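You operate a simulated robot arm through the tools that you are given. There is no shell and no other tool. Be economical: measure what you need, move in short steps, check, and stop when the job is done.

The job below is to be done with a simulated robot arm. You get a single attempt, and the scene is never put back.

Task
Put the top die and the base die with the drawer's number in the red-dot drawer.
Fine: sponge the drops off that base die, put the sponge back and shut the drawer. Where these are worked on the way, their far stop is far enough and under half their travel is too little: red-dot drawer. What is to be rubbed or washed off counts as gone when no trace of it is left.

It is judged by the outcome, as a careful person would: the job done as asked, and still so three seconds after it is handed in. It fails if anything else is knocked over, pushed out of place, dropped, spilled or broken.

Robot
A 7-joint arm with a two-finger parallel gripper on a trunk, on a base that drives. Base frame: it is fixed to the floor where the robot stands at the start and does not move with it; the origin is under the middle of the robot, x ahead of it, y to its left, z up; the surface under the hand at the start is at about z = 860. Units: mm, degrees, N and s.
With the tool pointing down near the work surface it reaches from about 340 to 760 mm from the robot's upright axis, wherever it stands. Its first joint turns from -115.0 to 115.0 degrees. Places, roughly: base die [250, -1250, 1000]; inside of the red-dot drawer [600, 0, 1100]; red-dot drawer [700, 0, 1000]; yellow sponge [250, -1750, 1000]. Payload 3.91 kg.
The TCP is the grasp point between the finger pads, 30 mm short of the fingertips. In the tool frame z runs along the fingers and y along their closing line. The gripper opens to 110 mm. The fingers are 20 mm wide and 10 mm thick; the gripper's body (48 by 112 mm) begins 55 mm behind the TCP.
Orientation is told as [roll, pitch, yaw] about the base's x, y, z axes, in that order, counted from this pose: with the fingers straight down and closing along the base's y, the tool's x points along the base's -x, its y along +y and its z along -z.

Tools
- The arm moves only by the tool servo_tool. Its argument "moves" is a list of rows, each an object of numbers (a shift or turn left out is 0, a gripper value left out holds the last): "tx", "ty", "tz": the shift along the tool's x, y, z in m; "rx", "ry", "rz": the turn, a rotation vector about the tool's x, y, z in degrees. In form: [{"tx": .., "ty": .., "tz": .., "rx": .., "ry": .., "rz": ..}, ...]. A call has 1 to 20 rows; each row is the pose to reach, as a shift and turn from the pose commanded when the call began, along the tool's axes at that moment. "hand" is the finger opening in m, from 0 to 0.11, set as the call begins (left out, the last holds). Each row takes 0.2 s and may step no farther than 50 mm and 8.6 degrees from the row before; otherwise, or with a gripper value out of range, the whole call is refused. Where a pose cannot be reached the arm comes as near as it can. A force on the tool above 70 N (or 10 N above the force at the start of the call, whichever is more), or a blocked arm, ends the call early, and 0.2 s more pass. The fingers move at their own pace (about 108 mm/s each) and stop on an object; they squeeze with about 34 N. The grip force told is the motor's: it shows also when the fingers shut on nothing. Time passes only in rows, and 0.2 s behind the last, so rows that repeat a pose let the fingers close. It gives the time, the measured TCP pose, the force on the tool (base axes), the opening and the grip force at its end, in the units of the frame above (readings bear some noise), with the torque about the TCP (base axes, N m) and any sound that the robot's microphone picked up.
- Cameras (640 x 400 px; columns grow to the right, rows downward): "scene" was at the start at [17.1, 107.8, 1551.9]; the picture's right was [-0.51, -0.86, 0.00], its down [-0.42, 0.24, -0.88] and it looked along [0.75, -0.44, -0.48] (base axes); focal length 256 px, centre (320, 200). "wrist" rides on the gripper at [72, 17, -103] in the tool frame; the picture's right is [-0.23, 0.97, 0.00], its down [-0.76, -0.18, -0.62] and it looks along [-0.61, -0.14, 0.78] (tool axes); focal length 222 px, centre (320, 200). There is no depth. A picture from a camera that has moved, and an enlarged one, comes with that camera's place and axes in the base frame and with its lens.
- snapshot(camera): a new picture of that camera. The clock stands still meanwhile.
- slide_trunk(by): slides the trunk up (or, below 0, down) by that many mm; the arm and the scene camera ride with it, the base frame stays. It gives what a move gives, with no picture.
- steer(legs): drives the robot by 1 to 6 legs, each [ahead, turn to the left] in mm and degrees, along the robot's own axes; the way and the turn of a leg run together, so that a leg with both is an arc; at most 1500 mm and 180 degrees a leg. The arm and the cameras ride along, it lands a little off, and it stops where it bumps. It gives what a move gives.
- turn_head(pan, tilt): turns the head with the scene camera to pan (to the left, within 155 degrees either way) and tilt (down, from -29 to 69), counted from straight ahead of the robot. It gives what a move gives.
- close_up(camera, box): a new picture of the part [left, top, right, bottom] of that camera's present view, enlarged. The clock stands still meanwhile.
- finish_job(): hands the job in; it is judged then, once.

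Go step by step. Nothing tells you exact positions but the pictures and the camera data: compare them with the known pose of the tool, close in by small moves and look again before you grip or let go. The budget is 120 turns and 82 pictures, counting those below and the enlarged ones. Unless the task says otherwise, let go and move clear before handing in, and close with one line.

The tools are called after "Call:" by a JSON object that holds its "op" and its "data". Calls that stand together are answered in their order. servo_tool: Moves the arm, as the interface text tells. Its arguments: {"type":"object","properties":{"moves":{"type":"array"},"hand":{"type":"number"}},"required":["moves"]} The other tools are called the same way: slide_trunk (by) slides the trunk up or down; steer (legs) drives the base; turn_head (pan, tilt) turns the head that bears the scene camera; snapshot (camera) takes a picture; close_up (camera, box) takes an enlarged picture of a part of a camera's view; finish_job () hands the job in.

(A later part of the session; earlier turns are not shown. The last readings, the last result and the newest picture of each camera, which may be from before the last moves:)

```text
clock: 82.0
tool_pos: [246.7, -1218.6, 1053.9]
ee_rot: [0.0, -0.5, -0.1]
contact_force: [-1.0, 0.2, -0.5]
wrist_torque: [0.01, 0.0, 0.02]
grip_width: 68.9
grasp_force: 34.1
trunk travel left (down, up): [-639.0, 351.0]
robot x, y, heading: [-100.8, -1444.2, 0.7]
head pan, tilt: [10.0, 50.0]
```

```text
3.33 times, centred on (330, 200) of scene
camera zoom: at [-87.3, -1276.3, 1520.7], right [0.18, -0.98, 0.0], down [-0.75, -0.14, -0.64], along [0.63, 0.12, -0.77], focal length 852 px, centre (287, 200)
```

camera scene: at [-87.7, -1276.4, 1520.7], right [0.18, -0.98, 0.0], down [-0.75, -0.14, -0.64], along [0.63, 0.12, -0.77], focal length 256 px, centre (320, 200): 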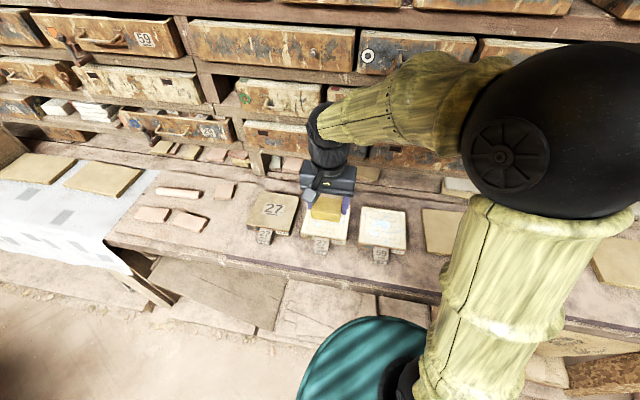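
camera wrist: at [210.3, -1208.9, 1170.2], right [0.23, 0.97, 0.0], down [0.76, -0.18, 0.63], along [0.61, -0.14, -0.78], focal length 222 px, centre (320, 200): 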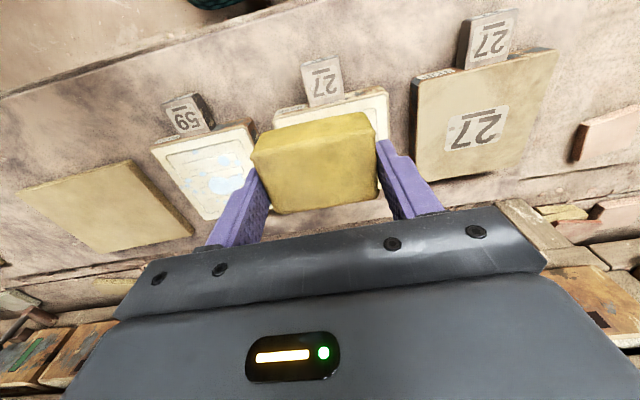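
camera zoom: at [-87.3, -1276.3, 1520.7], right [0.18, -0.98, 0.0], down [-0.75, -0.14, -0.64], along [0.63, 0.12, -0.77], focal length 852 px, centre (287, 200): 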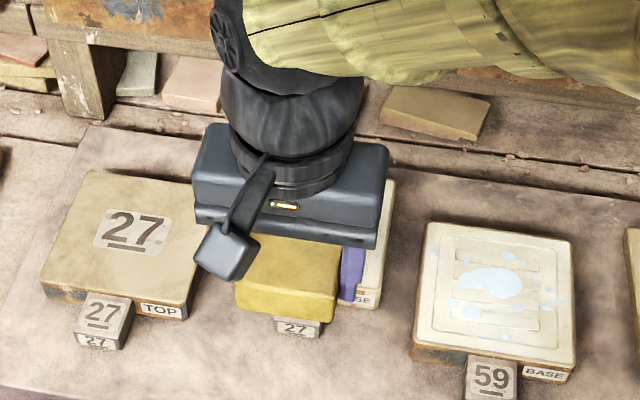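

Call:
{"op": "servo_tool", "data": {"moves": [{"ty": -0.045}, {"ty": -0.09}, {"ty": -0.135}, {"ty": -0.17}, {"ty": -0.17}]}}

Call:
{"op": "close_up", "data": {"camera": "scene", "box": [260, 140, 400, 260]}}

```text
clock: 83.2
tool_pos: [245.8, -1388.6, 1052.9]
ee_rot: [0.0, -0.5, 0.0]
contact_force: [0.0, -0.2, -0.4]
wrist_torque: [0.01, -0.01, -0.03]
grip_width: 69.0
grasp_force: 34.7
trunk travel left (down, up): [-639.0, 351.0]
robot x, y, heading: [-100.3, -1443.7, 0.3]
head pan, tilt: [10.0, 50.0]
```

```text
3.33 times, centred on (330, 200) of scene
camera zoom: at [-87.7, -1276.3, 1520.7], right [0.18, -0.98, 0.0], down [-0.75, -0.14, -0.64], along [0.63, 0.12, -0.77], focal length 852 px, centre (287, 200)
```

zoom: 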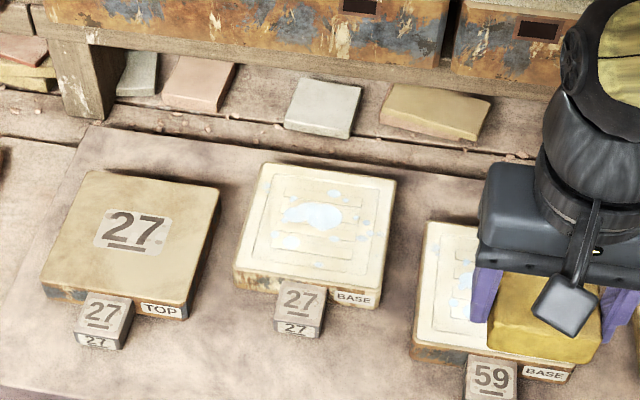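

The drops are still there as the die slid along; it now sits about 48 mm further back. I return over its new centre and approach for a lighter touch.

Call:
{"op": "servo_tool", "data": {"moves": [{"tx": -0.03, "ty": 0.035}, {"tx": -0.06, "ty": 0.07}, {"tx": -0.09, "ty": 0.105}, {"tx": -0.12, "ty": 0.14}, {"tx": -0.149, "ty": 0.174}, {"tx": -0.149, "ty": 0.174, "tz": 0.045}, {"tx": -0.149, "ty": 0.174, "tz": 0.085}, {"tx": -0.149, "ty": 0.174, "tz": 0.093}, {"tx": -0.149, "ty": 0.174, "tz": 0.093}]}}

Call:
{"op": "servo_tool", "data": {"moves": [{"tz": 0.002}, {"tz": 0.004}, {"tz": 0.004}]}}

```text
clock: 85.2
tool_pos: [398.0, -1215.8, 960.5]
ee_rot: [-0.1, -0.5, -0.1]
contact_force: [-0.1, -0.2, -0.7]
wrist_torque: [-0.01, 0.0, 0.02]
grip_width: 69.0
grasp_force: 33.9
trunk travel left (down, up): [-639.0, 351.0]
robot x, y, heading: [-106.3, -1441.7, 0.2]
head pan, tilt: [10.0, 50.0]
```

```text
clock: 86.0
tool_pos: [398.0, -1214.7, 956.7]
ee_rot: [-0.1, -0.5, 0.0]
contact_force: [1.2, 0.2, -0.2]
wrist_torque: [0.01, 0.02, -0.05]
grip_width: 69.0
grasp_force: 33.9
trunk travel left (down, up): [-639.0, 351.0]
robot x, y, heading: [-96.8, -1445.4, 0.5]
head pan, tilt: [10.0, 50.0]
```

Call:
{"op": "servo_tool", "data": {"moves": [{"tz": 0.002}, {"tz": 0.002}]}}

Call:
{"op": "servo_tool", "data": {"moves": [{"tz": 0.001}, {"tz": 0.001}]}}

Call:
{"op": "servo_tool", "data": {"moves": [{"tz": 0.001}, {"tz": 0.001}]}}

```text
clock: 86.5
tool_pos: [396.6, -1216.2, 955.1]
ee_rot: [0.0, -0.5, 0.0]
contact_force: [0.3, 0.9, -0.9]
wrist_torque: [0.0, 0.0, 0.01]
grip_width: 69.0
grasp_force: 34.2
trunk travel left (down, up): [-639.0, 351.0]
robot x, y, heading: [-99.2, -1442.3, 0.6]
head pan, tilt: [10.0, 50.0]
```

```text
clock: 87.2
tool_pos: [397.2, -1215.4, 954.5]
ee_rot: [0.0, -0.5, -0.1]
contact_force: [-0.8, -0.3, 0.2]
wrist_torque: [0.02, 0.02, 0.0]
grip_width: 69.1
grasp_force: 34.1
trunk travel left (down, up): [-639.0, 351.0]
robot x, y, heading: [-100.4, -1439.6, 0.6]
head pan, tilt: [10.0, 50.0]
```

```text
clock: 87.8
tool_pos: [397.0, -1215.3, 951.9]
ee_rot: [0.0, -0.7, -0.1]
contact_force: [0.3, -0.1, 3.8]
wrist_torque: [-0.01, -0.08, 0.0]
grip_width: 68.8
grasp_force: 34.4
trunk travel left (down, up): [-639.0, 351.0]
robot x, y, heading: [-97.8, -1443.6, 0.3]
head pan, tilt: [10.0, 50.0]
```

A light 4 N contact. Now I wipe the whole face in three lanes.

Call:
{"op": "servo_tool", "data": {"moves": [{"tx": 0.02}, {"tx": 0.04}, {"tx": 0.02}, {"tx": 0}, {"tx": -0.02}, {"tx": -0.04}, {"tx": -0.02}, {"tx": 0}]}}

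Call:
{"op": "close_up", "data": {"camera": "scene", "box": [260, 140, 400, 260]}}

```text
clock: 89.5
tool_pos: [398.3, -1214.4, 953.7]
ee_rot: [0.2, -0.5, -0.1]
contact_force: [4.0, 0.3, 9.8]
wrist_torque: [-0.04, -0.11, 0.05]
grip_width: 68.9
grasp_force: 34.1
trunk travel left (down, up): [-639.0, 351.0]
robot x, y, heading: [-98.5, -1440.6, 0.5]
head pan, tilt: [10.0, 50.0]
```

```text
3.33 times, centred on (330, 200) of scene
camera zoom: at [-87.7, -1276.6, 1520.8], right [0.18, -0.98, 0.0], down [-0.75, -0.14, -0.64], along [0.63, 0.12, -0.77], focal length 852 px, centre (287, 200)
```

zoom: 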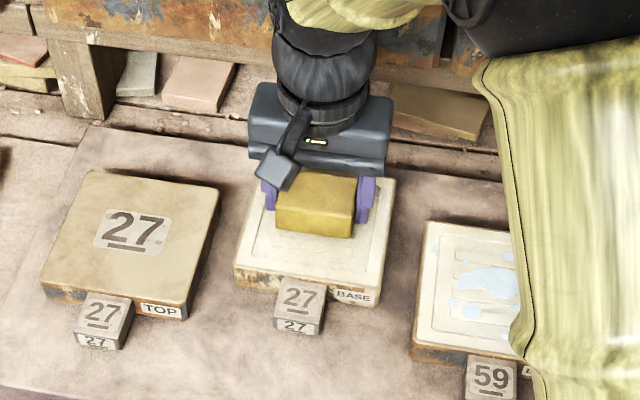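

It works: the die stays put and the drops under the stroke are gone. I continue with both side lanes and wider reach.

Call:
{"op": "servo_tool", "data": {"moves": [{"ty": 0.018}, {"ty": 0.034}, {"tx": 0.022, "ty": 0.034}, {"tx": 0.045, "ty": 0.034}, {"tx": 0.022, "ty": 0.034}, {"tx": 0, "ty": 0.034}, {"tx": -0.022, "ty": 0.034}, {"tx": -0.045, "ty": 0.034}, {"tx": -0.045, "ty": 0.012}, {"tx": -0.045, "ty": -0.012}, {"tx": -0.045, "ty": -0.034}, {"tx": -0.022, "ty": -0.034}, {"tx": 0, "ty": -0.034}, {"tx": 0.022, "ty": -0.034}, {"tx": 0.045, "ty": -0.034}, {"tx": 0.045, "ty": -0.012}, {"tx": 0.045, "ty": 0.012}, {"tx": 0.022, "ty": 0.0}, {"tx": 0, "ty": 0}, {"tx": 0, "ty": 0}]}}

Call:
{"op": "servo_tool", "data": {"moves": [{"tz": -0.04}, {"tz": -0.08}, {"tx": 0.03, "ty": -0.03, "tz": -0.1}, {"tx": 0.06, "ty": -0.06, "tz": -0.1}, {"tx": 0.09, "ty": -0.09, "tz": -0.1}, {"tx": 0.12, "ty": -0.12, "tz": -0.1}, {"tx": 0.14, "ty": -0.16, "tz": -0.1}, {"tx": 0.14, "ty": -0.19, "tz": -0.1}, {"tx": 0.14, "ty": -0.19, "tz": -0.1}]}}

Call:
{"op": "close_up", "data": {"camera": "scene", "box": [270, 150, 370, 250]}}

```text
clock: 93.8
tool_pos: [397.8, -1215.3, 953.2]
ee_rot: [-0.1, -0.4, 0.0]
contact_force: [-1.9, -0.3, 0.5]
wrist_torque: [0.01, 0.07, 0.08]
grip_width: 68.6
grasp_force: 34.0
trunk travel left (down, up): [-639.0, 351.0]
robot x, y, heading: [-103.0, -1443.3, 0.5]
head pan, tilt: [10.0, 50.0]
```

```text
clock: 95.8
tool_pos: [256.3, -1405.8, 1052.8]
ee_rot: [0.0, -0.5, -0.1]
contact_force: [-0.2, 0.7, 0.0]
wrist_torque: [0.0, -0.01, 0.01]
grip_width: 68.8
grasp_force: 33.9
trunk travel left (down, up): [-639.0, 351.0]
robot x, y, heading: [-97.0, -1442.3, 0.5]
head pan, tilt: [10.0, 50.0]
```

```text
4.00 times, centred on (320, 200) of scene
camera zoom: at [-87.7, -1276.3, 1520.7], right [0.18, -0.98, 0.0], down [-0.75, -0.14, -0.64], along [0.63, 0.12, -0.77], focal length 1023 px, centre (320, 200)
```

zoom: 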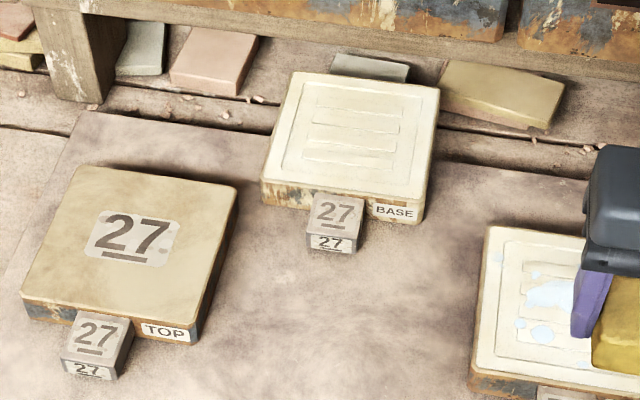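

The base die is clean and untraced, now centred about (488, -1196). I take the sponge back to (284, -1797).

Call:
{"op": "servo_tool", "data": {"moves": [{"ty": -0.045}, {"ty": -0.09}, {"ty": -0.135}, {"ty": -0.18}, {"ty": -0.225}, {"ty": -0.27}, {"tx": -0.01, "ty": -0.315}, {"tx": -0.02, "ty": -0.36}, {"tx": -0.028, "ty": -0.391}, {"tx": -0.028, "ty": -0.391, "tz": 0.05}, {"tx": -0.028, "ty": -0.391, "tz": 0.1}, {"tx": -0.028, "ty": -0.391, "tz": 0.12}, {"tx": -0.028, "ty": -0.391, "tz": 0.12}]}}

Call:
{"op": "servo_tool", "data": {"moves": [{"tz": 0.002}, {"tz": 0.004}, {"tz": 0.004}]}}

Call:
{"op": "servo_tool", "data": {"moves": [{"tz": 0.002}, {"tz": 0.003}, {"tz": 0.003}]}}

```text
clock: 98.5
tool_pos: [284.5, -1795.9, 932.5]
ee_rot: [0.0, -0.5, 0.0]
contact_force: [0.0, 0.0, -0.5]
wrist_torque: [0.01, 0.03, 0.01]
grip_width: 68.9
grasp_force: 33.7
trunk travel left (down, up): [-639.0, 351.0]
robot x, y, heading: [-99.0, -1445.2, 0.4]
head pan, tilt: [10.0, 50.0]
```

```text
clock: 99.3
tool_pos: [284.5, -1796.8, 928.0]
ee_rot: [0.0, -0.6, -0.2]
contact_force: [-0.7, 0.7, -0.3]
wrist_torque: [-0.05, -0.01, 0.02]
grip_width: 69.1
grasp_force: 33.7
trunk travel left (down, up): [-639.0, 351.0]
robot x, y, heading: [-100.9, -1443.1, 0.5]
head pan, tilt: [10.0, 50.0]
```

```text
clock: 100.2
tool_pos: [285.3, -1795.7, 924.3]
ee_rot: [0.0, -0.5, 0.0]
contact_force: [-0.7, -0.7, -0.7]
wrist_torque: [0.02, 0.0, 0.04]
grip_width: 68.9
grasp_force: 34.3
trunk travel left (down, up): [-639.0, 351.0]
robot x, y, heading: [-95.1, -1443.5, 0.7]
head pan, tilt: [10.0, 50.0]
```

Call:
{"op": "servo_tool", "data": {"moves": [{"tz": 0.002}, {"tz": 0.002}]}}

Call:
{"op": "servo_tool", "data": {"moves": [{"tz": 0.0015}, {"tz": 0.0015}]}}

Call:
{"op": "servo_tool", "data": {"moves": [{"tz": 0.0015}, {"tz": 0.0015}]}}

```text
clock: 100.8
tool_pos: [284.7, -1795.7, 924.1]
ee_rot: [0.0, -0.5, 0.0]
contact_force: [-0.2, -1.1, 0.3]
wrist_torque: [-0.05, 0.01, 0.01]
grip_width: 68.9
grasp_force: 33.6
trunk travel left (down, up): [-639.0, 351.0]
robot x, y, heading: [-98.9, -1444.0, 0.3]
head pan, tilt: [10.0, 50.0]
```

```text
clock: 101.3
tool_pos: [285.2, -1795.9, 923.8]
ee_rot: [-0.2, -0.6, -0.1]
contact_force: [1.2, -2.2, 12.2]
wrist_torque: [0.14, 0.01, -0.04]
grip_width: 69.1
grasp_force: 34.1
trunk travel left (down, up): [-639.0, 351.0]
robot x, y, heading: [-99.3, -1444.5, 0.1]
head pan, tilt: [10.0, 50.0]
```

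```text
clock: 102.0
tool_pos: [283.9, -1795.8, 921.4]
ee_rot: [-0.3, -0.8, -0.1]
contact_force: [2.4, -2.3, 34.2]
wrist_torque: [0.37, 0.17, 0.01]
grip_width: 68.8
grasp_force: 34.4
trunk travel left (down, up): [-639.0, 351.0]
robot x, y, heading: [-102.0, -1443.3, 0.5]
head pan, tilt: [10.0, 50.0]
```

The sponge is on the bench; I open and rise, then look.

Call:
{"op": "servo_tool", "data": {"hand": 0.11, "moves": [{}, {}, {}, {"tz": -0.03}, {"tz": -0.07}, {"tz": -0.11}, {"tz": -0.15}, {"tz": -0.15}]}}

Call:
{"op": "snapshot", "data": {"camera": "wrist"}}

```text
clock: 103.8
tool_pos: [284.5, -1797.1, 1070.4]
ee_rot: [0.1, -0.5, -0.1]
contact_force: [0.3, 0.0, -0.3]
wrist_torque: [0.05, 0.01, -0.01]
grip_width: 110.1
grasp_force: 0.0
trunk travel left (down, up): [-639.0, 351.0]
robot x, y, heading: [-100.6, -1443.7, 0.4]
head pan, tilt: [10.0, 50.0]
```

```text
45 pictures are left
camera wrist: at [210.3, -1779.6, 1172.8], right [0.23, 0.97, 0.0], down [0.76, -0.18, 0.63], along [0.61, -0.14, -0.78], focal length 222 px, centre (320, 200)
```

wrist: 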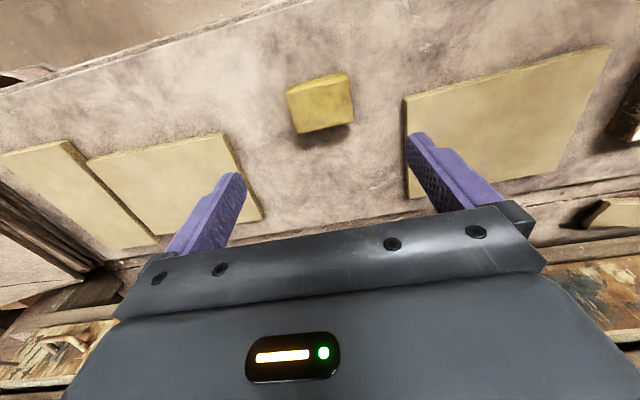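

The sponge is back in its spot. Now I tuck the arm to the front, then drive along the bench to the red-dot drawer to open it first.

Call:
{"op": "servo_tool", "data": {"moves": [{"ty": 0.045, "tz": -0.03}, {"ty": 0.09, "tz": -0.06}, {"ty": 0.135, "tz": -0.09}, {"ty": 0.18, "tz": -0.12}, {"ty": 0.225, "tz": -0.15}, {"ty": 0.27, "tz": -0.18}, {"ty": 0.315, "tz": -0.18}, {"ty": 0.345, "tz": -0.18}, {"ty": 0.345, "tz": -0.18}]}}

Call:
{"op": "steer", "data": {"legs": [[-195, 0], [0, 90], [1430, 0], [0, -90], [150, 0]]}}

Call:
{"op": "turn_head", "data": {"pan": 0, "tilt": 40}}

Call:
{"op": "snapshot", "data": {"camera": "scene"}}

```text
refused: row 1 steps farther than a row can; nothing moved
```

```text
clock: 125.7
tool_pos: [221.2, -368.6, 1069.9]
ee_rot: [0.1, -0.5, -0.8]
contact_force: [-0.2, -0.2, 0.0]
wrist_torque: [0.0, 0.02, 0.0]
grip_width: 109.8
grasp_force: 0.1
trunk travel left (down, up): [-639.0, 351.0]
robot x, y, heading: [-157.1, -12.8, -0.3]
head pan, tilt: [10.0, 50.0]
```

```text
clock: 126.4
tool_pos: [222.4, -368.9, 1069.8]
ee_rot: [0.0, -0.6, -0.7]
contact_force: [0.1, 0.2, -0.3]
wrist_torque: [0.0, 0.0, -0.03]
grip_width: 110.0
grasp_force: 0.0
trunk travel left (down, up): [-639.0, 351.0]
robot x, y, heading: [-158.2, -11.8, -0.1]
head pan, tilt: [0.0, 40.0]
```

```text
44 pictures are left
camera scene: at [-133.8, 142.6, 1534.9], right [0.0, -1.0, 0.0], down [-0.64, 0.0, -0.77], along [0.77, 0.0, -0.64], focal length 256 px, centre (320, 200)
```

scene: 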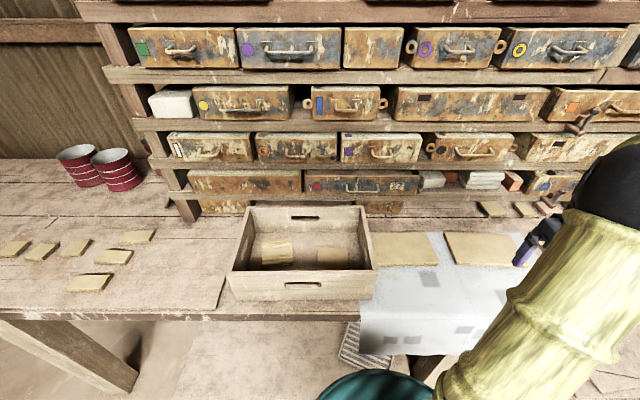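

The drive went clear even with the arm untucked. I look closely at the red-dot drawer.

Call:
{"op": "close_up", "data": {"camera": "scene", "box": [280, 125, 440, 225]}}

```text
4.00 times, centred on (360, 175) of scene
camera zoom: at [-133.8, 142.6, 1534.9], right [0.0, -1.0, 0.0], down [-0.64, 0.0, -0.77], along [0.77, 0.0, -0.64], focal length 1023 px, centre (160, 300)
```

zoom: 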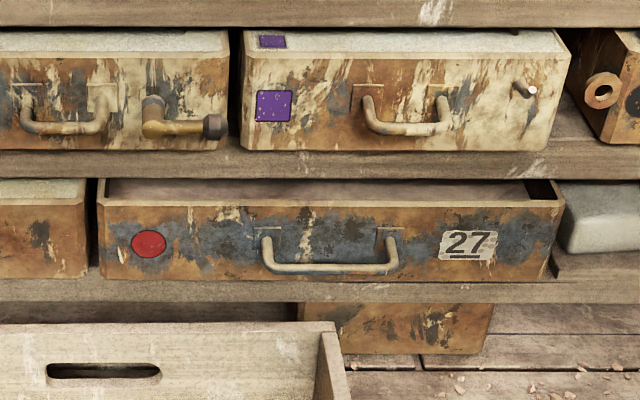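

Drawer 27's handle bar is about (515, 5, 1030), the bar running along y. I bring the hand in front of it with the fingers turned to close across the bar.

Call:
{"op": "servo_tool", "data": {"hand": 0.07, "moves": [{"tx": -0.0115, "ty": 0.031, "tz": -0.0085, "rz": -7.5}, {"tx": -0.023, "ty": 0.062, "tz": -0.017, "rz": -15}, {"tx": -0.0345, "ty": 0.093, "tz": -0.0255, "rz": -22.5}, {"tx": -0.046, "ty": 0.124, "tz": -0.034, "rz": -30}, {"tx": -0.0575, "ty": 0.155, "tz": -0.0425, "rz": -37.5}, {"tx": -0.069, "ty": 0.186, "tz": -0.051, "rz": -45}, {"tx": -0.0805, "ty": 0.217, "tz": -0.0595, "rz": -52.5}, {"tx": -0.092, "ty": 0.248, "tz": -0.068, "rz": -60}, {"tx": -0.1035, "ty": 0.279, "tz": -0.0765, "rz": -67.5}, {"tx": -0.115, "ty": 0.31, "tz": -0.085, "rz": -75}, {"tx": -0.1265, "ty": 0.341, "tz": -0.0935, "rz": -82.5}, {"tx": -0.138, "ty": 0.372, "tz": -0.102, "rz": -90}, {"tx": -0.138, "ty": 0.372, "tz": -0.102, "rz": -90}]}}

Call:
{"op": "snapshot", "data": {"camera": "scene"}}

```text
clock: 129.2
tool_pos: [363.8, 0.9, 1173.8]
ee_rot: [-0.6, 0.0, 89.2]
contact_force: [0.2, -0.6, -0.6]
wrist_torque: [0.0, 0.0, 0.0]
grip_width: 70.1
grasp_force: 0.0
trunk travel left (down, up): [-639.0, 351.0]
robot x, y, heading: [-157.8, -11.4, -0.1]
head pan, tilt: [0.0, 40.0]
```

```text
42 pictures are left
camera scene: at [-133.9, 142.5, 1534.9], right [0.0, -1.0, 0.0], down [-0.64, 0.0, -0.77], along [0.77, 0.0, -0.64], focal length 256 px, centre (320, 200)
```

scene: 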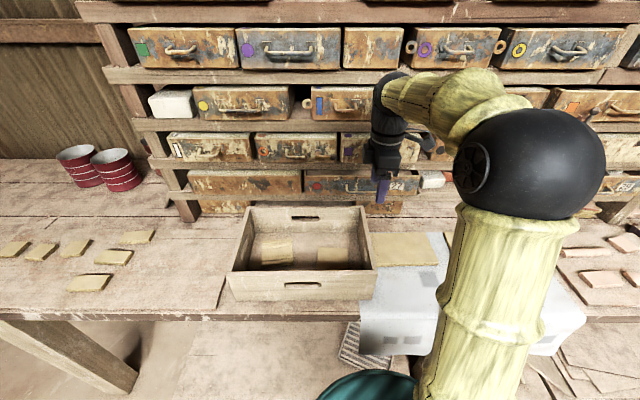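

The hand is in line. I tilt the fingers to point forward and slightly down, shifting to y ≈ -30 to stay clear of the crate.

Call:
{"op": "servo_tool", "data": {"hand": 0.05, "moves": [{"tx": 0.003, "rx": 7.8}, {"tx": 0.006, "rx": 15.6}, {"tx": 0.01, "rx": 23.4}, {"tx": 0.013, "rx": 31.2}, {"tx": 0.016, "rx": 39}, {"tx": 0.02, "rx": 46.8}, {"tx": 0.023, "rx": 54.6}, {"tx": 0.026, "rx": 62.4}, {"tx": 0.03, "rx": 70}, {"tx": 0.03, "rx": 70}]}}

Call:
{"op": "close_up", "data": {"camera": "scene", "box": [280, 105, 440, 225]}}

Call:
{"op": "snapshot", "data": {"camera": "wrist"}}

```text
clock: 131.4
tool_pos: [362.8, -28.3, 1171.8]
ee_rot: [-70.6, 0.0, 89.2]
contact_force: [-0.2, 1.0, 0.2]
wrist_torque: [0.0, 0.02, 0.02]
grip_width: 50.0
grasp_force: 0.1
trunk travel left (down, up): [-639.0, 351.0]
robot x, y, heading: [-157.0, -13.0, -0.2]
head pan, tilt: [0.0, 40.0]
```

```text
3.33 times, centred on (360, 165) of scene
camera zoom: at [-133.8, 143.5, 1534.8], right [0.0, -1.0, 0.0], down [-0.64, 0.0, -0.77], along [0.77, 0.0, -0.64], focal length 852 px, centre (187, 317)
```

zoom: 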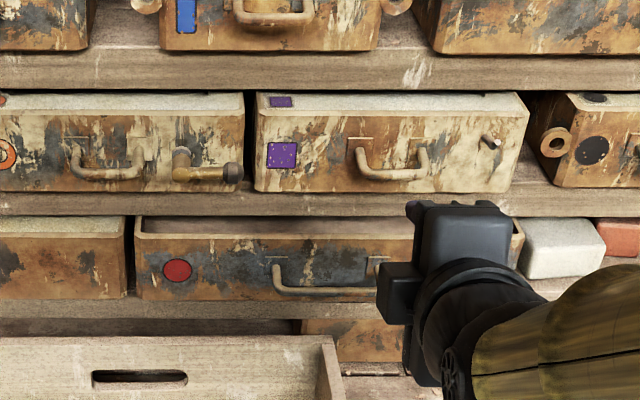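

```text
40 pictures are left
camera wrist: at [259.8, -98.6, 1191.4], right [-0.32, 0.23, -0.92], down [-0.52, 0.77, 0.37], along [0.79, 0.6, -0.13], focal length 222 px, centre (320, 200)
```

wrist: 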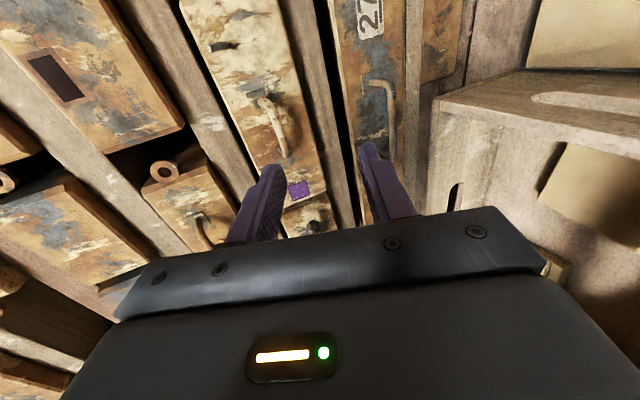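

Bar at about (511, 12, 1031), running y -27 to 66. I approach to just in front of it with a 30° down tilt.

Call:
{"op": "servo_tool", "data": {"moves": [{"tx": -0.005, "ty": 0.0185, "tz": 0.034, "rx": -2.5}, {"tx": -0.01, "ty": 0.037, "tz": 0.068, "rx": -5}, {"tx": -0.015, "ty": 0.055, "tz": 0.102, "rx": -7.5}, {"tx": -0.02, "ty": 0.0735, "tz": 0.136, "rx": -10}, {"tx": -0.02, "ty": 0.0735, "tz": 0.136, "rx": -10}]}}

Call:
{"op": "snapshot", "data": {"camera": "wrist"}}

Call:
{"op": "close_up", "data": {"camera": "scene", "box": [280, 125, 440, 225]}}

```text
clock: 132.6
tool_pos: [468.8, -9.5, 1058.9]
ee_rot: [-60.6, 0.1, 89.2]
contact_force: [-0.8, -1.0, 0.5]
wrist_torque: [0.02, 0.0, 0.01]
grip_width: 49.7
grasp_force: 0.0
trunk travel left (down, up): [-639.0, 351.0]
robot x, y, heading: [-159.4, -11.9, -0.0]
head pan, tilt: [0.0, 40.0]
```

```text
39 pictures are left
camera wrist: at [369.6, -81.0, 1095.0], right [-0.48, 0.23, -0.85], down [-0.44, 0.77, 0.46], along [0.76, 0.6, -0.26], focal length 222 px, centre (320, 200)
```

wrist: 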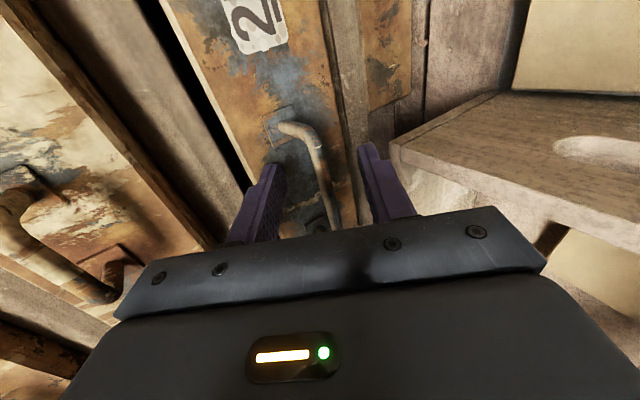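

```text
4.00 times, centred on (360, 175) of scene
camera zoom: at [-134.1, 142.5, 1534.9], right [0.0, -1.0, 0.0], down [-0.64, 0.0, -0.77], along [0.77, 0.0, -0.64], focal length 1023 px, centre (160, 300)
```

zoom: 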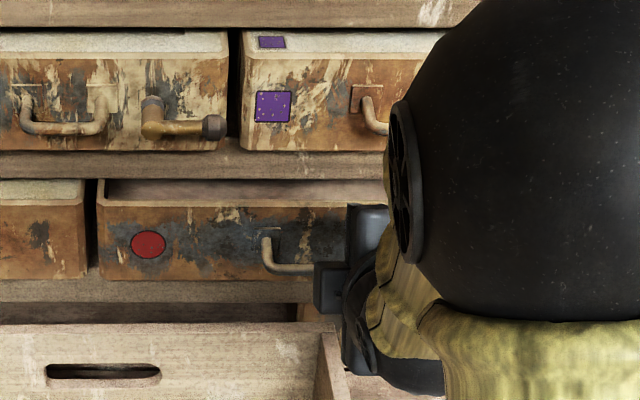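

The bar lies centred between the fingers. I advance along the fingers and check.

Call:
{"op": "servo_tool", "data": {"moves": [{"tz": 0.01}, {"tz": 0.02}, {"tz": 0.02}]}}

Call:
{"op": "snapshot", "data": {"camera": "wrist"}}

```text
clock: 133.2
tool_pos: [469.0, -9.7, 1058.5]
ee_rot: [-61.2, -0.1, 89.3]
contact_force: [-58.6, 1.9, 25.5]
wrist_torque: [-0.05, -1.97, 0.18]
grip_width: 46.9
grasp_force: 0.0
trunk travel left (down, up): [-639.0, 351.0]
robot x, y, heading: [-162.1, -12.1, 0.1]
head pan, tilt: [0.0, 40.0]
stopped in row 2: the force on the tool passed its limit at 81 N (the readings are from after the stop); the commanded pose is now the measured one
```

```text
37 pictures are left
camera wrist: at [370.6, -81.2, 1094.1], right [-0.47, 0.24, -0.85], down [-0.45, 0.77, 0.46], along [0.76, 0.6, -0.25], focal length 222 px, centre (320, 200)
```

wrist: 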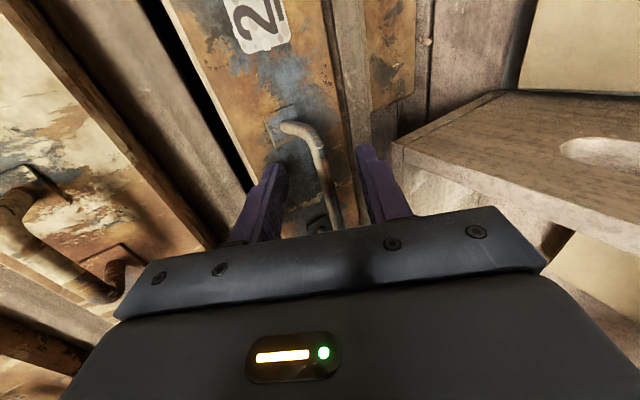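

The tips touched the drawer front, so the bar is already at the grasp point. I back off slightly and close.

Call:
{"op": "servo_tool", "data": {"moves": [{"tz": -0.006}, {"tz": -0.006}]}}

Call:
{"op": "servo_tool", "data": {"hand": 0.0, "moves": [{}, {}, {}, {}]}}

Call:
{"op": "snapshot", "data": {"camera": "wrist"}}

```text
clock: 133.8
tool_pos: [469.6, -10.2, 1059.2]
ee_rot: [-61.1, -0.1, 89.3]
contact_force: [-41.5, 3.5, 17.8]
wrist_torque: [-0.03, -1.38, 0.22]
grip_width: 47.3
grasp_force: 0.0
trunk travel left (down, up): [-639.0, 351.0]
robot x, y, heading: [-162.4, -8.7, 0.1]
head pan, tilt: [0.0, 40.0]
```

```text
clock: 134.8
tool_pos: [478.9, -10.1, 1051.3]
ee_rot: [-60.2, 0.0, 89.2]
contact_force: [9.9, -2.0, -20.9]
wrist_torque: [-0.83, 0.03, -0.72]
grip_width: 9.0
grasp_force: 45.6
trunk travel left (down, up): [-639.0, 351.0]
robot x, y, heading: [-156.4, -10.6, 0.1]
head pan, tilt: [0.0, 40.0]
```

```text
36 pictures are left
camera wrist: at [379.2, -82.1, 1088.0], right [-0.48, 0.23, -0.84], down [-0.44, 0.77, 0.46], along [0.76, 0.6, -0.27], focal length 222 px, centre (320, 200)
```

wrist: 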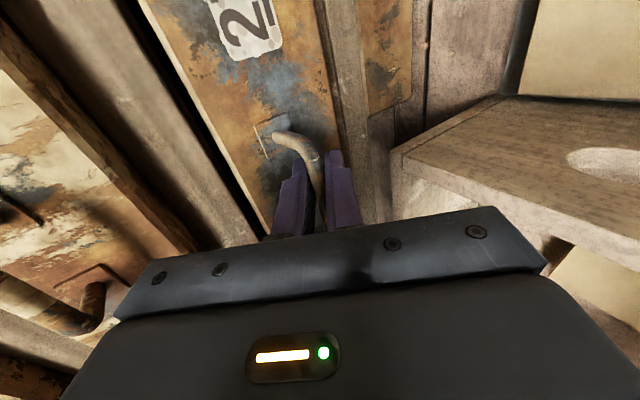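

The bar is gripped (9 mm). I pull the drawer straight out toward its stop.

Call:
{"op": "servo_tool", "data": {"moves": [{"tz": -0.0174, "ty": 0.01}, {"tz": -0.0347, "ty": 0.0199}, {"tz": -0.0521, "ty": 0.0298}, {"tz": -0.0694, "ty": 0.0398}, {"tz": -0.0868, "ty": 0.0497}, {"tz": -0.1042, "ty": 0.0596}, {"tz": -0.1042, "ty": 0.0596}]}}

Call:
{"op": "snapshot", "data": {"camera": "scene"}}

```text
clock: 136.4
tool_pos: [355.9, -10.3, 1054.4]
ee_rot: [-60.5, 0.0, 89.2]
contact_force: [8.3, -4.6, -4.9]
wrist_torque: [-0.53, 0.02, -0.12]
grip_width: 8.6
grasp_force: 45.5
trunk travel left (down, up): [-639.0, 351.0]
robot x, y, heading: [-159.4, -11.3, 0.1]
head pan, tilt: [0.0, 40.0]
```

```text
35 pictures are left
camera scene: at [-133.5, 141.8, 1535.0], right [0.0, -1.0, 0.0], down [-0.64, 0.0, -0.77], along [0.77, 0.0, -0.64], focal length 256 px, centre (320, 200)
```

scene: 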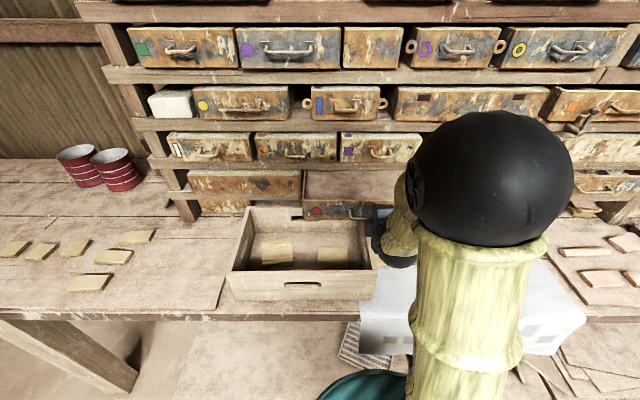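

Call:
{"op": "servo_tool", "data": {"moves": [{"tz": -0.0174, "ty": 0.0098}, {"tz": -0.0347, "ty": 0.0197}, {"tz": -0.0521, "ty": 0.0295}, {"tz": -0.0694, "ty": 0.0393}, {"tz": -0.0868, "ty": 0.0492}, {"tz": -0.1042, "ty": 0.059}, {"tz": -0.1042, "ty": 0.059}]}}

Call:
{"op": "snapshot", "data": {"camera": "scene"}}

```text
clock: 137.3
tool_pos: [331.3, -7.6, 1060.1]
ee_rot: [-58.1, 0.2, 89.0]
contact_force: [11.2, -1.5, -21.1]
wrist_torque: [-0.66, 0.2, -0.62]
grip_width: 8.6
grasp_force: 45.2
out of reach, approached as far as the arm can: row 1, 2, 3, 4
trunk travel left (down, up): [-639.0, 351.0]
robot x, y, heading: [-160.6, -10.9, 0.3]
head pan, tilt: [0.0, 40.0]
stopped in row 4: the force on the tool passed its limit at 81 N (the readings are from after the stop); the commanded pose is now the measured one
```

```text
34 pictures are left
camera scene: at [-130.8, 142.5, 1535.3], right [0.0, -1.0, 0.0], down [-0.65, 0.0, -0.76], along [0.76, 0.0, -0.65], focal length 256 px, centre (320, 200)
```

scene: 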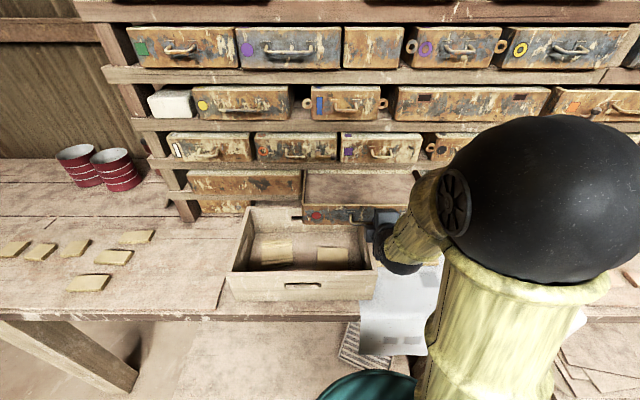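

The arm's own reach runs out here, so I pull on by backing the base gently while holding the handle.

Call:
{"op": "steer", "data": {"legs": [[-30, 0]]}}

```text
clock: 138.2
tool_pos: [295.0, -6.6, 1063.5]
ee_rot: [-58.7, 0.1, 89.2]
contact_force: [-20.7, -0.4, 4.2]
wrist_torque: [0.15, 0.24, 0.52]
grip_width: 8.8
grasp_force: 44.7
trunk travel left (down, up): [-639.0, 351.0]
robot x, y, heading: [-193.6, -13.2, -0.1]
head pan, tilt: [0.0, 40.0]
```

Call:
{"op": "steer", "data": {"legs": [[-40, 0]]}}

Call:
{"op": "close_up", "data": {"camera": "scene", "box": [260, 145, 440, 265]}}

```text
clock: 139.1
tool_pos: [251.1, -7.4, 1063.1]
ee_rot: [-58.5, 0.1, 89.3]
contact_force: [-20.2, -0.2, 17.7]
wrist_torque: [0.14, -0.09, 0.53]
grip_width: 8.5
grasp_force: 44.9
trunk travel left (down, up): [-639.0, 351.0]
robot x, y, heading: [-227.9, -15.1, -0.0]
head pan, tilt: [0.0, 40.0]
```

```text
3.33 times, centred on (350, 205) of scene
camera zoom: at [-212.1, 142.5, 1535.2], right [0.0, -1.0, 0.0], down [-0.64, 0.0, -0.77], along [0.77, 0.0, -0.64], focal length 852 px, centre (220, 183)
```

zoom: 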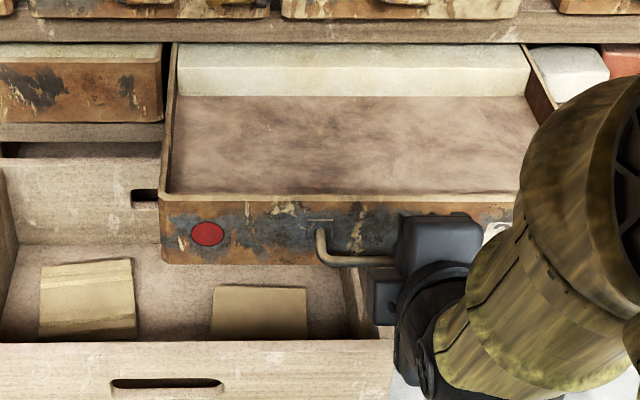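

Call:
{"op": "steer", "data": {"legs": [[-25, 0]]}}

Call:
{"op": "close_up", "data": {"camera": "scene", "box": [260, 145, 440, 265]}}

```text
clock: 139.9
tool_pos: [228.6, -6.9, 1061.5]
ee_rot: [-58.1, 0.2, 89.3]
contact_force: [0.0, 0.4, -0.1]
wrist_torque: [-0.04, 0.03, 0.01]
grip_width: 0.1
grasp_force: 38.0
trunk travel left (down, up): [-639.0, 351.0]
robot x, y, heading: [-255.7, -14.1, -0.0]
head pan, tilt: [0.0, 40.0]
```

```text
3.33 times, centred on (350, 205) of scene
camera zoom: at [-234.2, 142.6, 1534.8], right [0.0, -1.0, 0.0], down [-0.64, 0.0, -0.77], along [0.77, 0.0, -0.64], focal length 852 px, centre (220, 183)
```

zoom: 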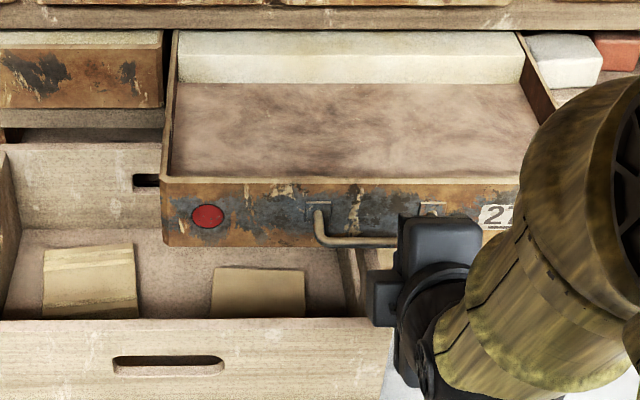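

The drawer reached its stop (the grip slid off there) and is fully open. I withdraw the hand, straighten it to point down, and raise it.

Call:
{"op": "servo_tool", "data": {"hand": 0.05, "moves": [{"tz": -0.03, "ty": 0.005}, {"tz": -0.06, "ty": -0.01}, {"tz": -0.08, "ty": -0.045}, {"tz": -0.1, "ty": -0.075, "rx": -6}, {"tz": -0.122, "ty": -0.101, "rx": -14}, {"tz": -0.13, "ty": -0.11, "rx": -22}, {"tz": -0.13, "ty": -0.11, "rx": -30}, {"tz": -0.13, "ty": -0.11, "rx": -38}, {"tz": -0.13, "ty": -0.11, "rx": -46}, {"tz": -0.13, "ty": -0.11, "rx": -53}, {"tz": -0.13, "ty": -0.11, "rx": -58}, {"tz": -0.13, "ty": -0.11, "rx": -58}]}}

Call:
{"op": "servo_tool", "data": {"moves": [{"rz": 8}, {"rz": 16}, {"rz": 24}, {"rz": 32}, {"rz": 40}, {"rz": 48}, {"rz": 56}, {"rz": 64}, {"rz": 72}, {"rz": 80}, {"rz": 89}, {"rz": 89}]}}

```text
clock: 142.5
tool_pos: [176.8, -4.4, 1223.0]
ee_rot: [0.0, 0.1, 89.3]
contact_force: [-0.3, -0.7, 0.0]
wrist_torque: [0.03, 0.01, 0.0]
grip_width: 50.0
grasp_force: 0.0
out of reach, approached as far as the arm can: row 1, 2
trunk travel left (down, up): [-639.0, 351.0]
robot x, y, heading: [-254.5, -6.2, -0.1]
head pan, tilt: [0.0, 40.0]
```

```text
refused: row 11 steps farther than a row can; nothing moved
```

Call:
{"op": "servo_tool", "data": {"moves": [{"rz": 8.1}, {"rz": 16.2}, {"rz": 24.3}, {"rz": 32.4}, {"rz": 40.5}, {"rz": 48.6}, {"rz": 56.7}, {"rz": 64.8}, {"rz": 72.9}, {"rz": 81}, {"rz": 89.2}, {"rz": 89.2}]}}

Call:
{"op": "steer", "data": {"legs": [[-45, 0], [0, -90], [1090, 0], [0, 90], [170, 0]]}}

Call:
{"op": "turn_head", "data": {"pan": 0, "tilt": 50}}

Call:
{"op": "snapshot", "data": {"camera": "scene"}}

Call:
{"op": "snapshot", "data": {"camera": "wrist"}}

```text
clock: 145.1
tool_pos: [176.9, -6.6, 1224.0]
ee_rot: [-0.2, -0.1, -0.1]
contact_force: [-0.6, 0.1, -0.4]
wrist_torque: [-0.01, -0.01, -0.02]
grip_width: 50.1
grasp_force: 0.1
trunk travel left (down, up): [-639.0, 351.0]
robot x, y, heading: [-258.4, -7.9, 0.1]
head pan, tilt: [0.0, 40.0]
```

```text
clock: 164.5
tool_pos: [308.9, -1084.0, 1222.4]
ee_rot: [-0.2, -0.1, 0.9]
contact_force: [-0.3, 0.4, 0.4]
wrist_torque: [0.0, -0.01, -0.02]
grip_width: 49.9
grasp_force: 0.0
trunk travel left (down, up): [-639.0, 351.0]
robot x, y, heading: [-124.9, -1092.8, 0.4]
head pan, tilt: [0.0, 40.0]
```

```text
clock: 165.2
tool_pos: [308.5, -1084.3, 1222.6]
ee_rot: [-0.1, 0.0, 0.8]
contact_force: [0.4, 0.0, -0.6]
wrist_torque: [0.03, 0.0, 0.01]
grip_width: 50.4
grasp_force: 0.1
trunk travel left (down, up): [-639.0, 351.0]
robot x, y, heading: [-124.4, -1093.4, 0.6]
head pan, tilt: [0.0, 50.0]
```

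```text
31 pictures are left
camera scene: at [-110.2, -942.0, 1520.8], right [0.01, -1.0, 0.0], down [-0.77, -0.01, -0.64], along [0.64, 0.01, -0.77], focal length 256 px, centre (320, 200)
```

scene: 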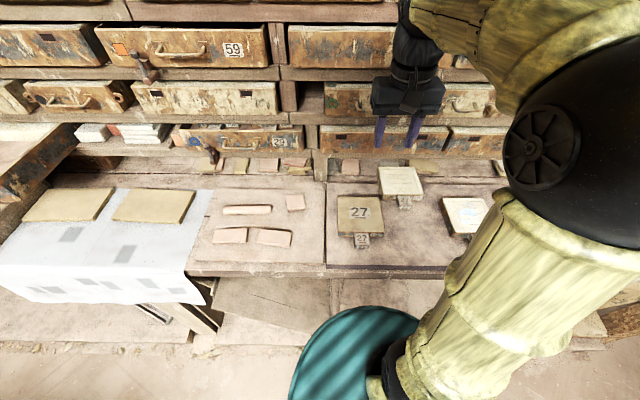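

```text
30 pictures are left
camera wrist: at [235.9, -1068.2, 1325.9], right [0.21, 0.98, 0.0], down [0.76, -0.17, 0.62], along [0.61, -0.13, -0.78], focal length 222 px, centre (320, 200)
```

wrist: 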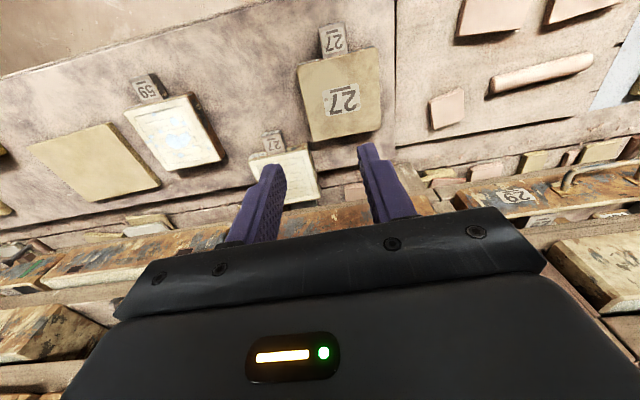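

Top die's lug is at about (261, -1053). I open wider and go down over it, then check.

Call:
{"op": "servo_tool", "data": {"hand": 0.09, "moves": [{"tx": 0.012, "ty": 0.008, "tz": 0.04}, {"tx": 0.024, "ty": 0.016, "tz": 0.08}, {"tx": 0.036, "ty": 0.024, "tz": 0.12}, {"tx": 0.047, "ty": 0.031, "tz": 0.16}, {"tx": 0.047, "ty": 0.031, "tz": 0.2}, {"tx": 0.047, "ty": 0.031, "tz": 0.24}, {"tx": 0.047, "ty": 0.031, "tz": 0.265}, {"tx": 0.047, "ty": 0.031, "tz": 0.265}]}}

Call:
{"op": "snapshot", "data": {"camera": "wrist"}}

Call:
{"op": "close_up", "data": {"camera": "scene", "box": [320, 170, 420, 260]}}

```text
clock: 167.0
tool_pos: [260.4, -1055.5, 958.6]
ee_rot: [-0.1, -0.1, 0.8]
contact_force: [-0.1, -1.2, -0.7]
wrist_torque: [0.04, -0.02, -0.03]
grip_width: 90.0
grasp_force: 0.1
trunk travel left (down, up): [-639.0, 351.0]
robot x, y, heading: [-128.3, -1093.4, 0.6]
head pan, tilt: [0.0, 50.0]
```

```text
29 pictures are left
camera wrist: at [188.1, -1038.4, 1061.5], right [0.21, 0.98, 0.0], down [0.76, -0.17, 0.62], along [0.61, -0.13, -0.78], focal length 222 px, centre (320, 200)
```

wrist: 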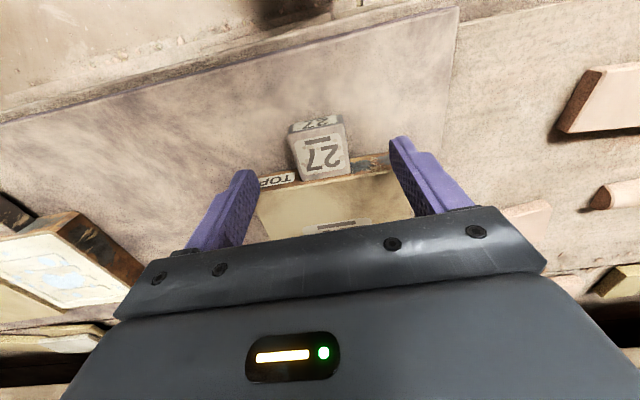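

```text
4.44 times, centred on (370, 215) of scene
camera zoom: at [-110.3, -942.0, 1520.8], right [0.01, -1.0, 0.0], down [-0.77, -0.01, -0.64], along [0.64, 0.01, -0.77], focal length 1136 px, centre (98, 133)
```

zoom: 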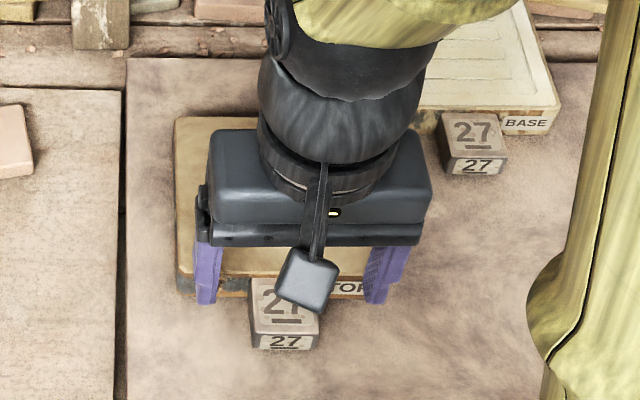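

Lug is centred between the fingers. I go down beside it and close.

Call:
{"op": "servo_tool", "data": {"moves": [{"tx": -0.003, "ty": 0.001, "tz": 0.02}, {"tx": -0.003, "ty": 0.001, "tz": 0.034}, {"tx": -0.003, "ty": 0.001, "tz": 0.04}, {"tx": -0.003, "ty": 0.001, "tz": 0.04}]}}

Call:
{"op": "servo_tool", "data": {"hand": 0.0, "moves": [{}, {}, {}, {}]}}

Call:
{"op": "snapshot", "data": {"camera": "wrist"}}

```text
clock: 168.0
tool_pos: [263.8, -1053.8, 920.6]
ee_rot: [-0.2, -0.5, 0.8]
contact_force: [-1.1, 0.9, 47.5]
wrist_torque: [1.89, 0.52, 0.04]
grip_width: 90.1
grasp_force: 0.0
trunk travel left (down, up): [-639.0, 351.0]
robot x, y, heading: [-124.8, -1093.8, 0.6]
head pan, tilt: [0.0, 50.0]
```

```text
clock: 168.7
tool_pos: [263.6, -1050.2, 920.9]
ee_rot: [0.1, -0.5, 1.0]
contact_force: [-10.1, 8.0, 39.1]
wrist_torque: [-0.13, 0.81, -0.44]
grip_width: 39.8
grasp_force: 34.8
trunk travel left (down, up): [-639.0, 351.0]
robot x, y, heading: [-121.7, -1092.4, 0.6]
head pan, tilt: [0.0, 50.0]
stopped in row 3: the force on the tool passed its limit at 72 N (the readings are from after the stop); the commanded pose is now the measured one
```

```text
27 pictures are left
camera wrist: at [189.4, -1034.6, 1023.7], right [0.21, 0.98, 0.0], down [0.76, -0.17, 0.63], along [0.62, -0.13, -0.78], focal length 222 px, centre (320, 200)
```

wrist: 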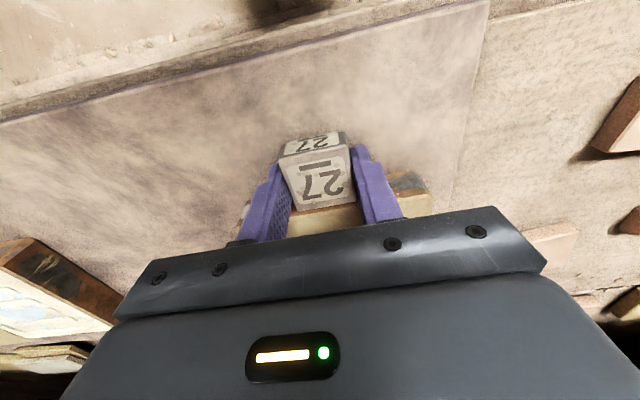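

Tips reached the mat (z ≈ 890) and the lug is gripped at 40 mm. I lift gently and watch for sagging.

Call:
{"op": "servo_tool", "data": {"moves": [{"tz": -0.005}, {"tz": -0.015}, {"tz": -0.025}, {"tz": -0.035}, {"tz": -0.035}]}}

Call:
{"op": "snapshot", "data": {"camera": "wrist"}}

Call:
{"op": "close_up", "data": {"camera": "scene", "box": [320, 170, 420, 260]}}

```text
clock: 169.9
tool_pos: [265.6, -1051.7, 954.7]
ee_rot: [0.1, -0.3, 1.1]
contact_force: [0.3, 0.1, -5.6]
wrist_torque: [0.05, 0.48, 0.01]
grip_width: 39.8
grasp_force: 34.4
trunk travel left (down, up): [-639.0, 351.0]
robot x, y, heading: [-124.1, -1095.5, 0.7]
head pan, tilt: [0.0, 50.0]
```

```text
26 pictures are left
camera wrist: at [192.2, -1035.9, 1056.9], right [0.21, 0.98, 0.0], down [0.76, -0.16, 0.63], along [0.61, -0.13, -0.78], focal length 222 px, centre (320, 200)
```

wrist: 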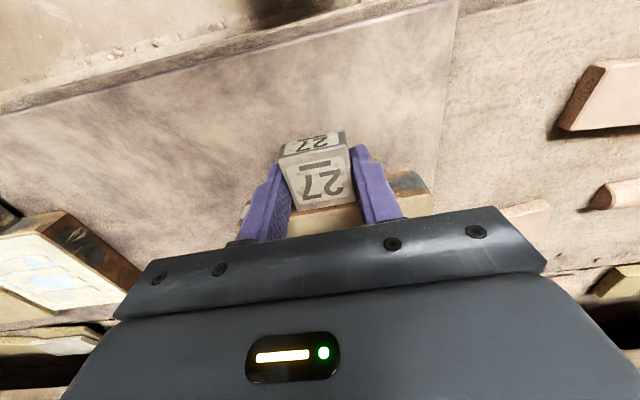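

```text
4.44 times, centred on (370, 215) of scene
camera zoom: at [-109.7, -941.9, 1520.7], right [0.01, -1.0, 0.0], down [-0.77, -0.01, -0.64], along [0.64, 0.01, -0.77], focal length 1136 px, centre (98, 133)
```

zoom: 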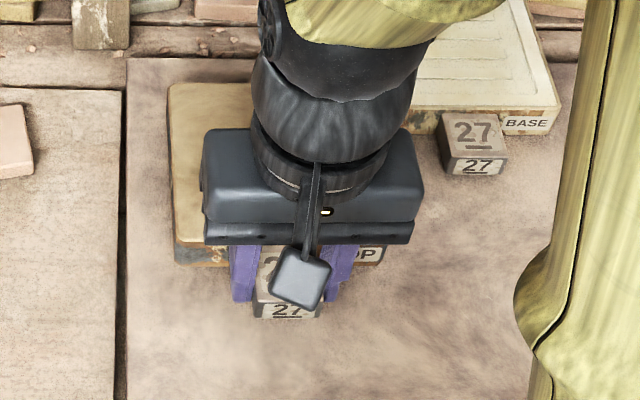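

The die (about 0.57 kg) hangs level. I raise it well up and carry it to the drawer.

Call:
{"op": "servo_tool", "data": {"moves": [{"tz": -0.03}, {"tz": -0.07}, {"tz": -0.11}, {"tz": -0.15}, {"tz": -0.19}, {"tz": -0.23}, {"tz": -0.255}, {"tz": -0.255}]}}

Call:
{"op": "steer", "data": {"legs": [[-170, 0], [0, 89.5], [1085, 0], [0, -90], [110, 0]]}}

Call:
{"op": "turn_head", "data": {"pan": 0, "tilt": 45}}

Call:
{"op": "snapshot", "data": {"camera": "scene"}}

```text
clock: 171.7
tool_pos: [264.0, -1051.5, 1207.7]
ee_rot: [0.1, -0.3, 1.1]
contact_force: [-0.3, -0.8, -6.3]
wrist_torque: [-0.02, 0.45, 0.0]
grip_width: 40.0
grasp_force: 34.1
trunk travel left (down, up): [-639.0, 351.0]
robot x, y, heading: [-126.5, -1096.1, 0.3]
head pan, tilt: [0.0, 50.0]
```

```text
clock: 191.4
tool_pos: [201.9, 33.7, 1209.1]
ee_rot: [0.1, -0.4, -0.3]
contact_force: [-0.1, -0.4, -5.2]
wrist_torque: [0.01, 0.48, -0.02]
grip_width: 39.5
grasp_force: 33.9
trunk travel left (down, up): [-639.0, 351.0]
robot x, y, heading: [-189.5, -1.0, -0.5]
head pan, tilt: [0.0, 50.0]
```

```text
clock: 192.1
tool_pos: [202.4, 33.0, 1208.1]
ee_rot: [0.0, -0.4, -0.3]
contact_force: [0.5, 0.0, -4.8]
wrist_torque: [-0.02, 0.46, 0.03]
grip_width: 39.8
grasp_force: 34.3
trunk travel left (down, up): [-639.0, 351.0]
robot x, y, heading: [-182.7, -3.5, -0.3]
head pan, tilt: [0.0, 45.0]
```

```text
24 pictures are left
camera scene: at [-165.2, 151.5, 1527.6], right [-0.01, -1.0, 0.0], down [-0.71, 0.01, -0.71], along [0.71, -0.01, -0.71], focal length 256 px, centre (320, 200)
```

scene: 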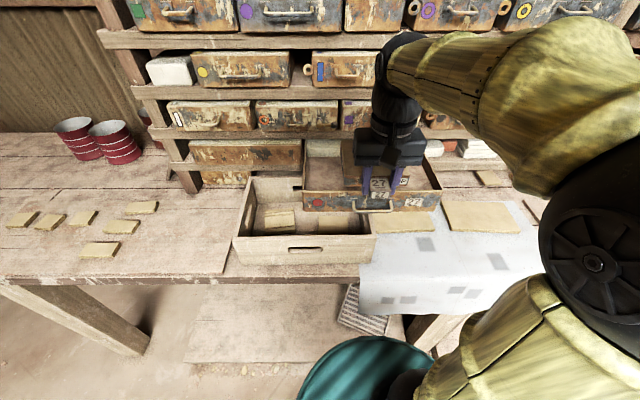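

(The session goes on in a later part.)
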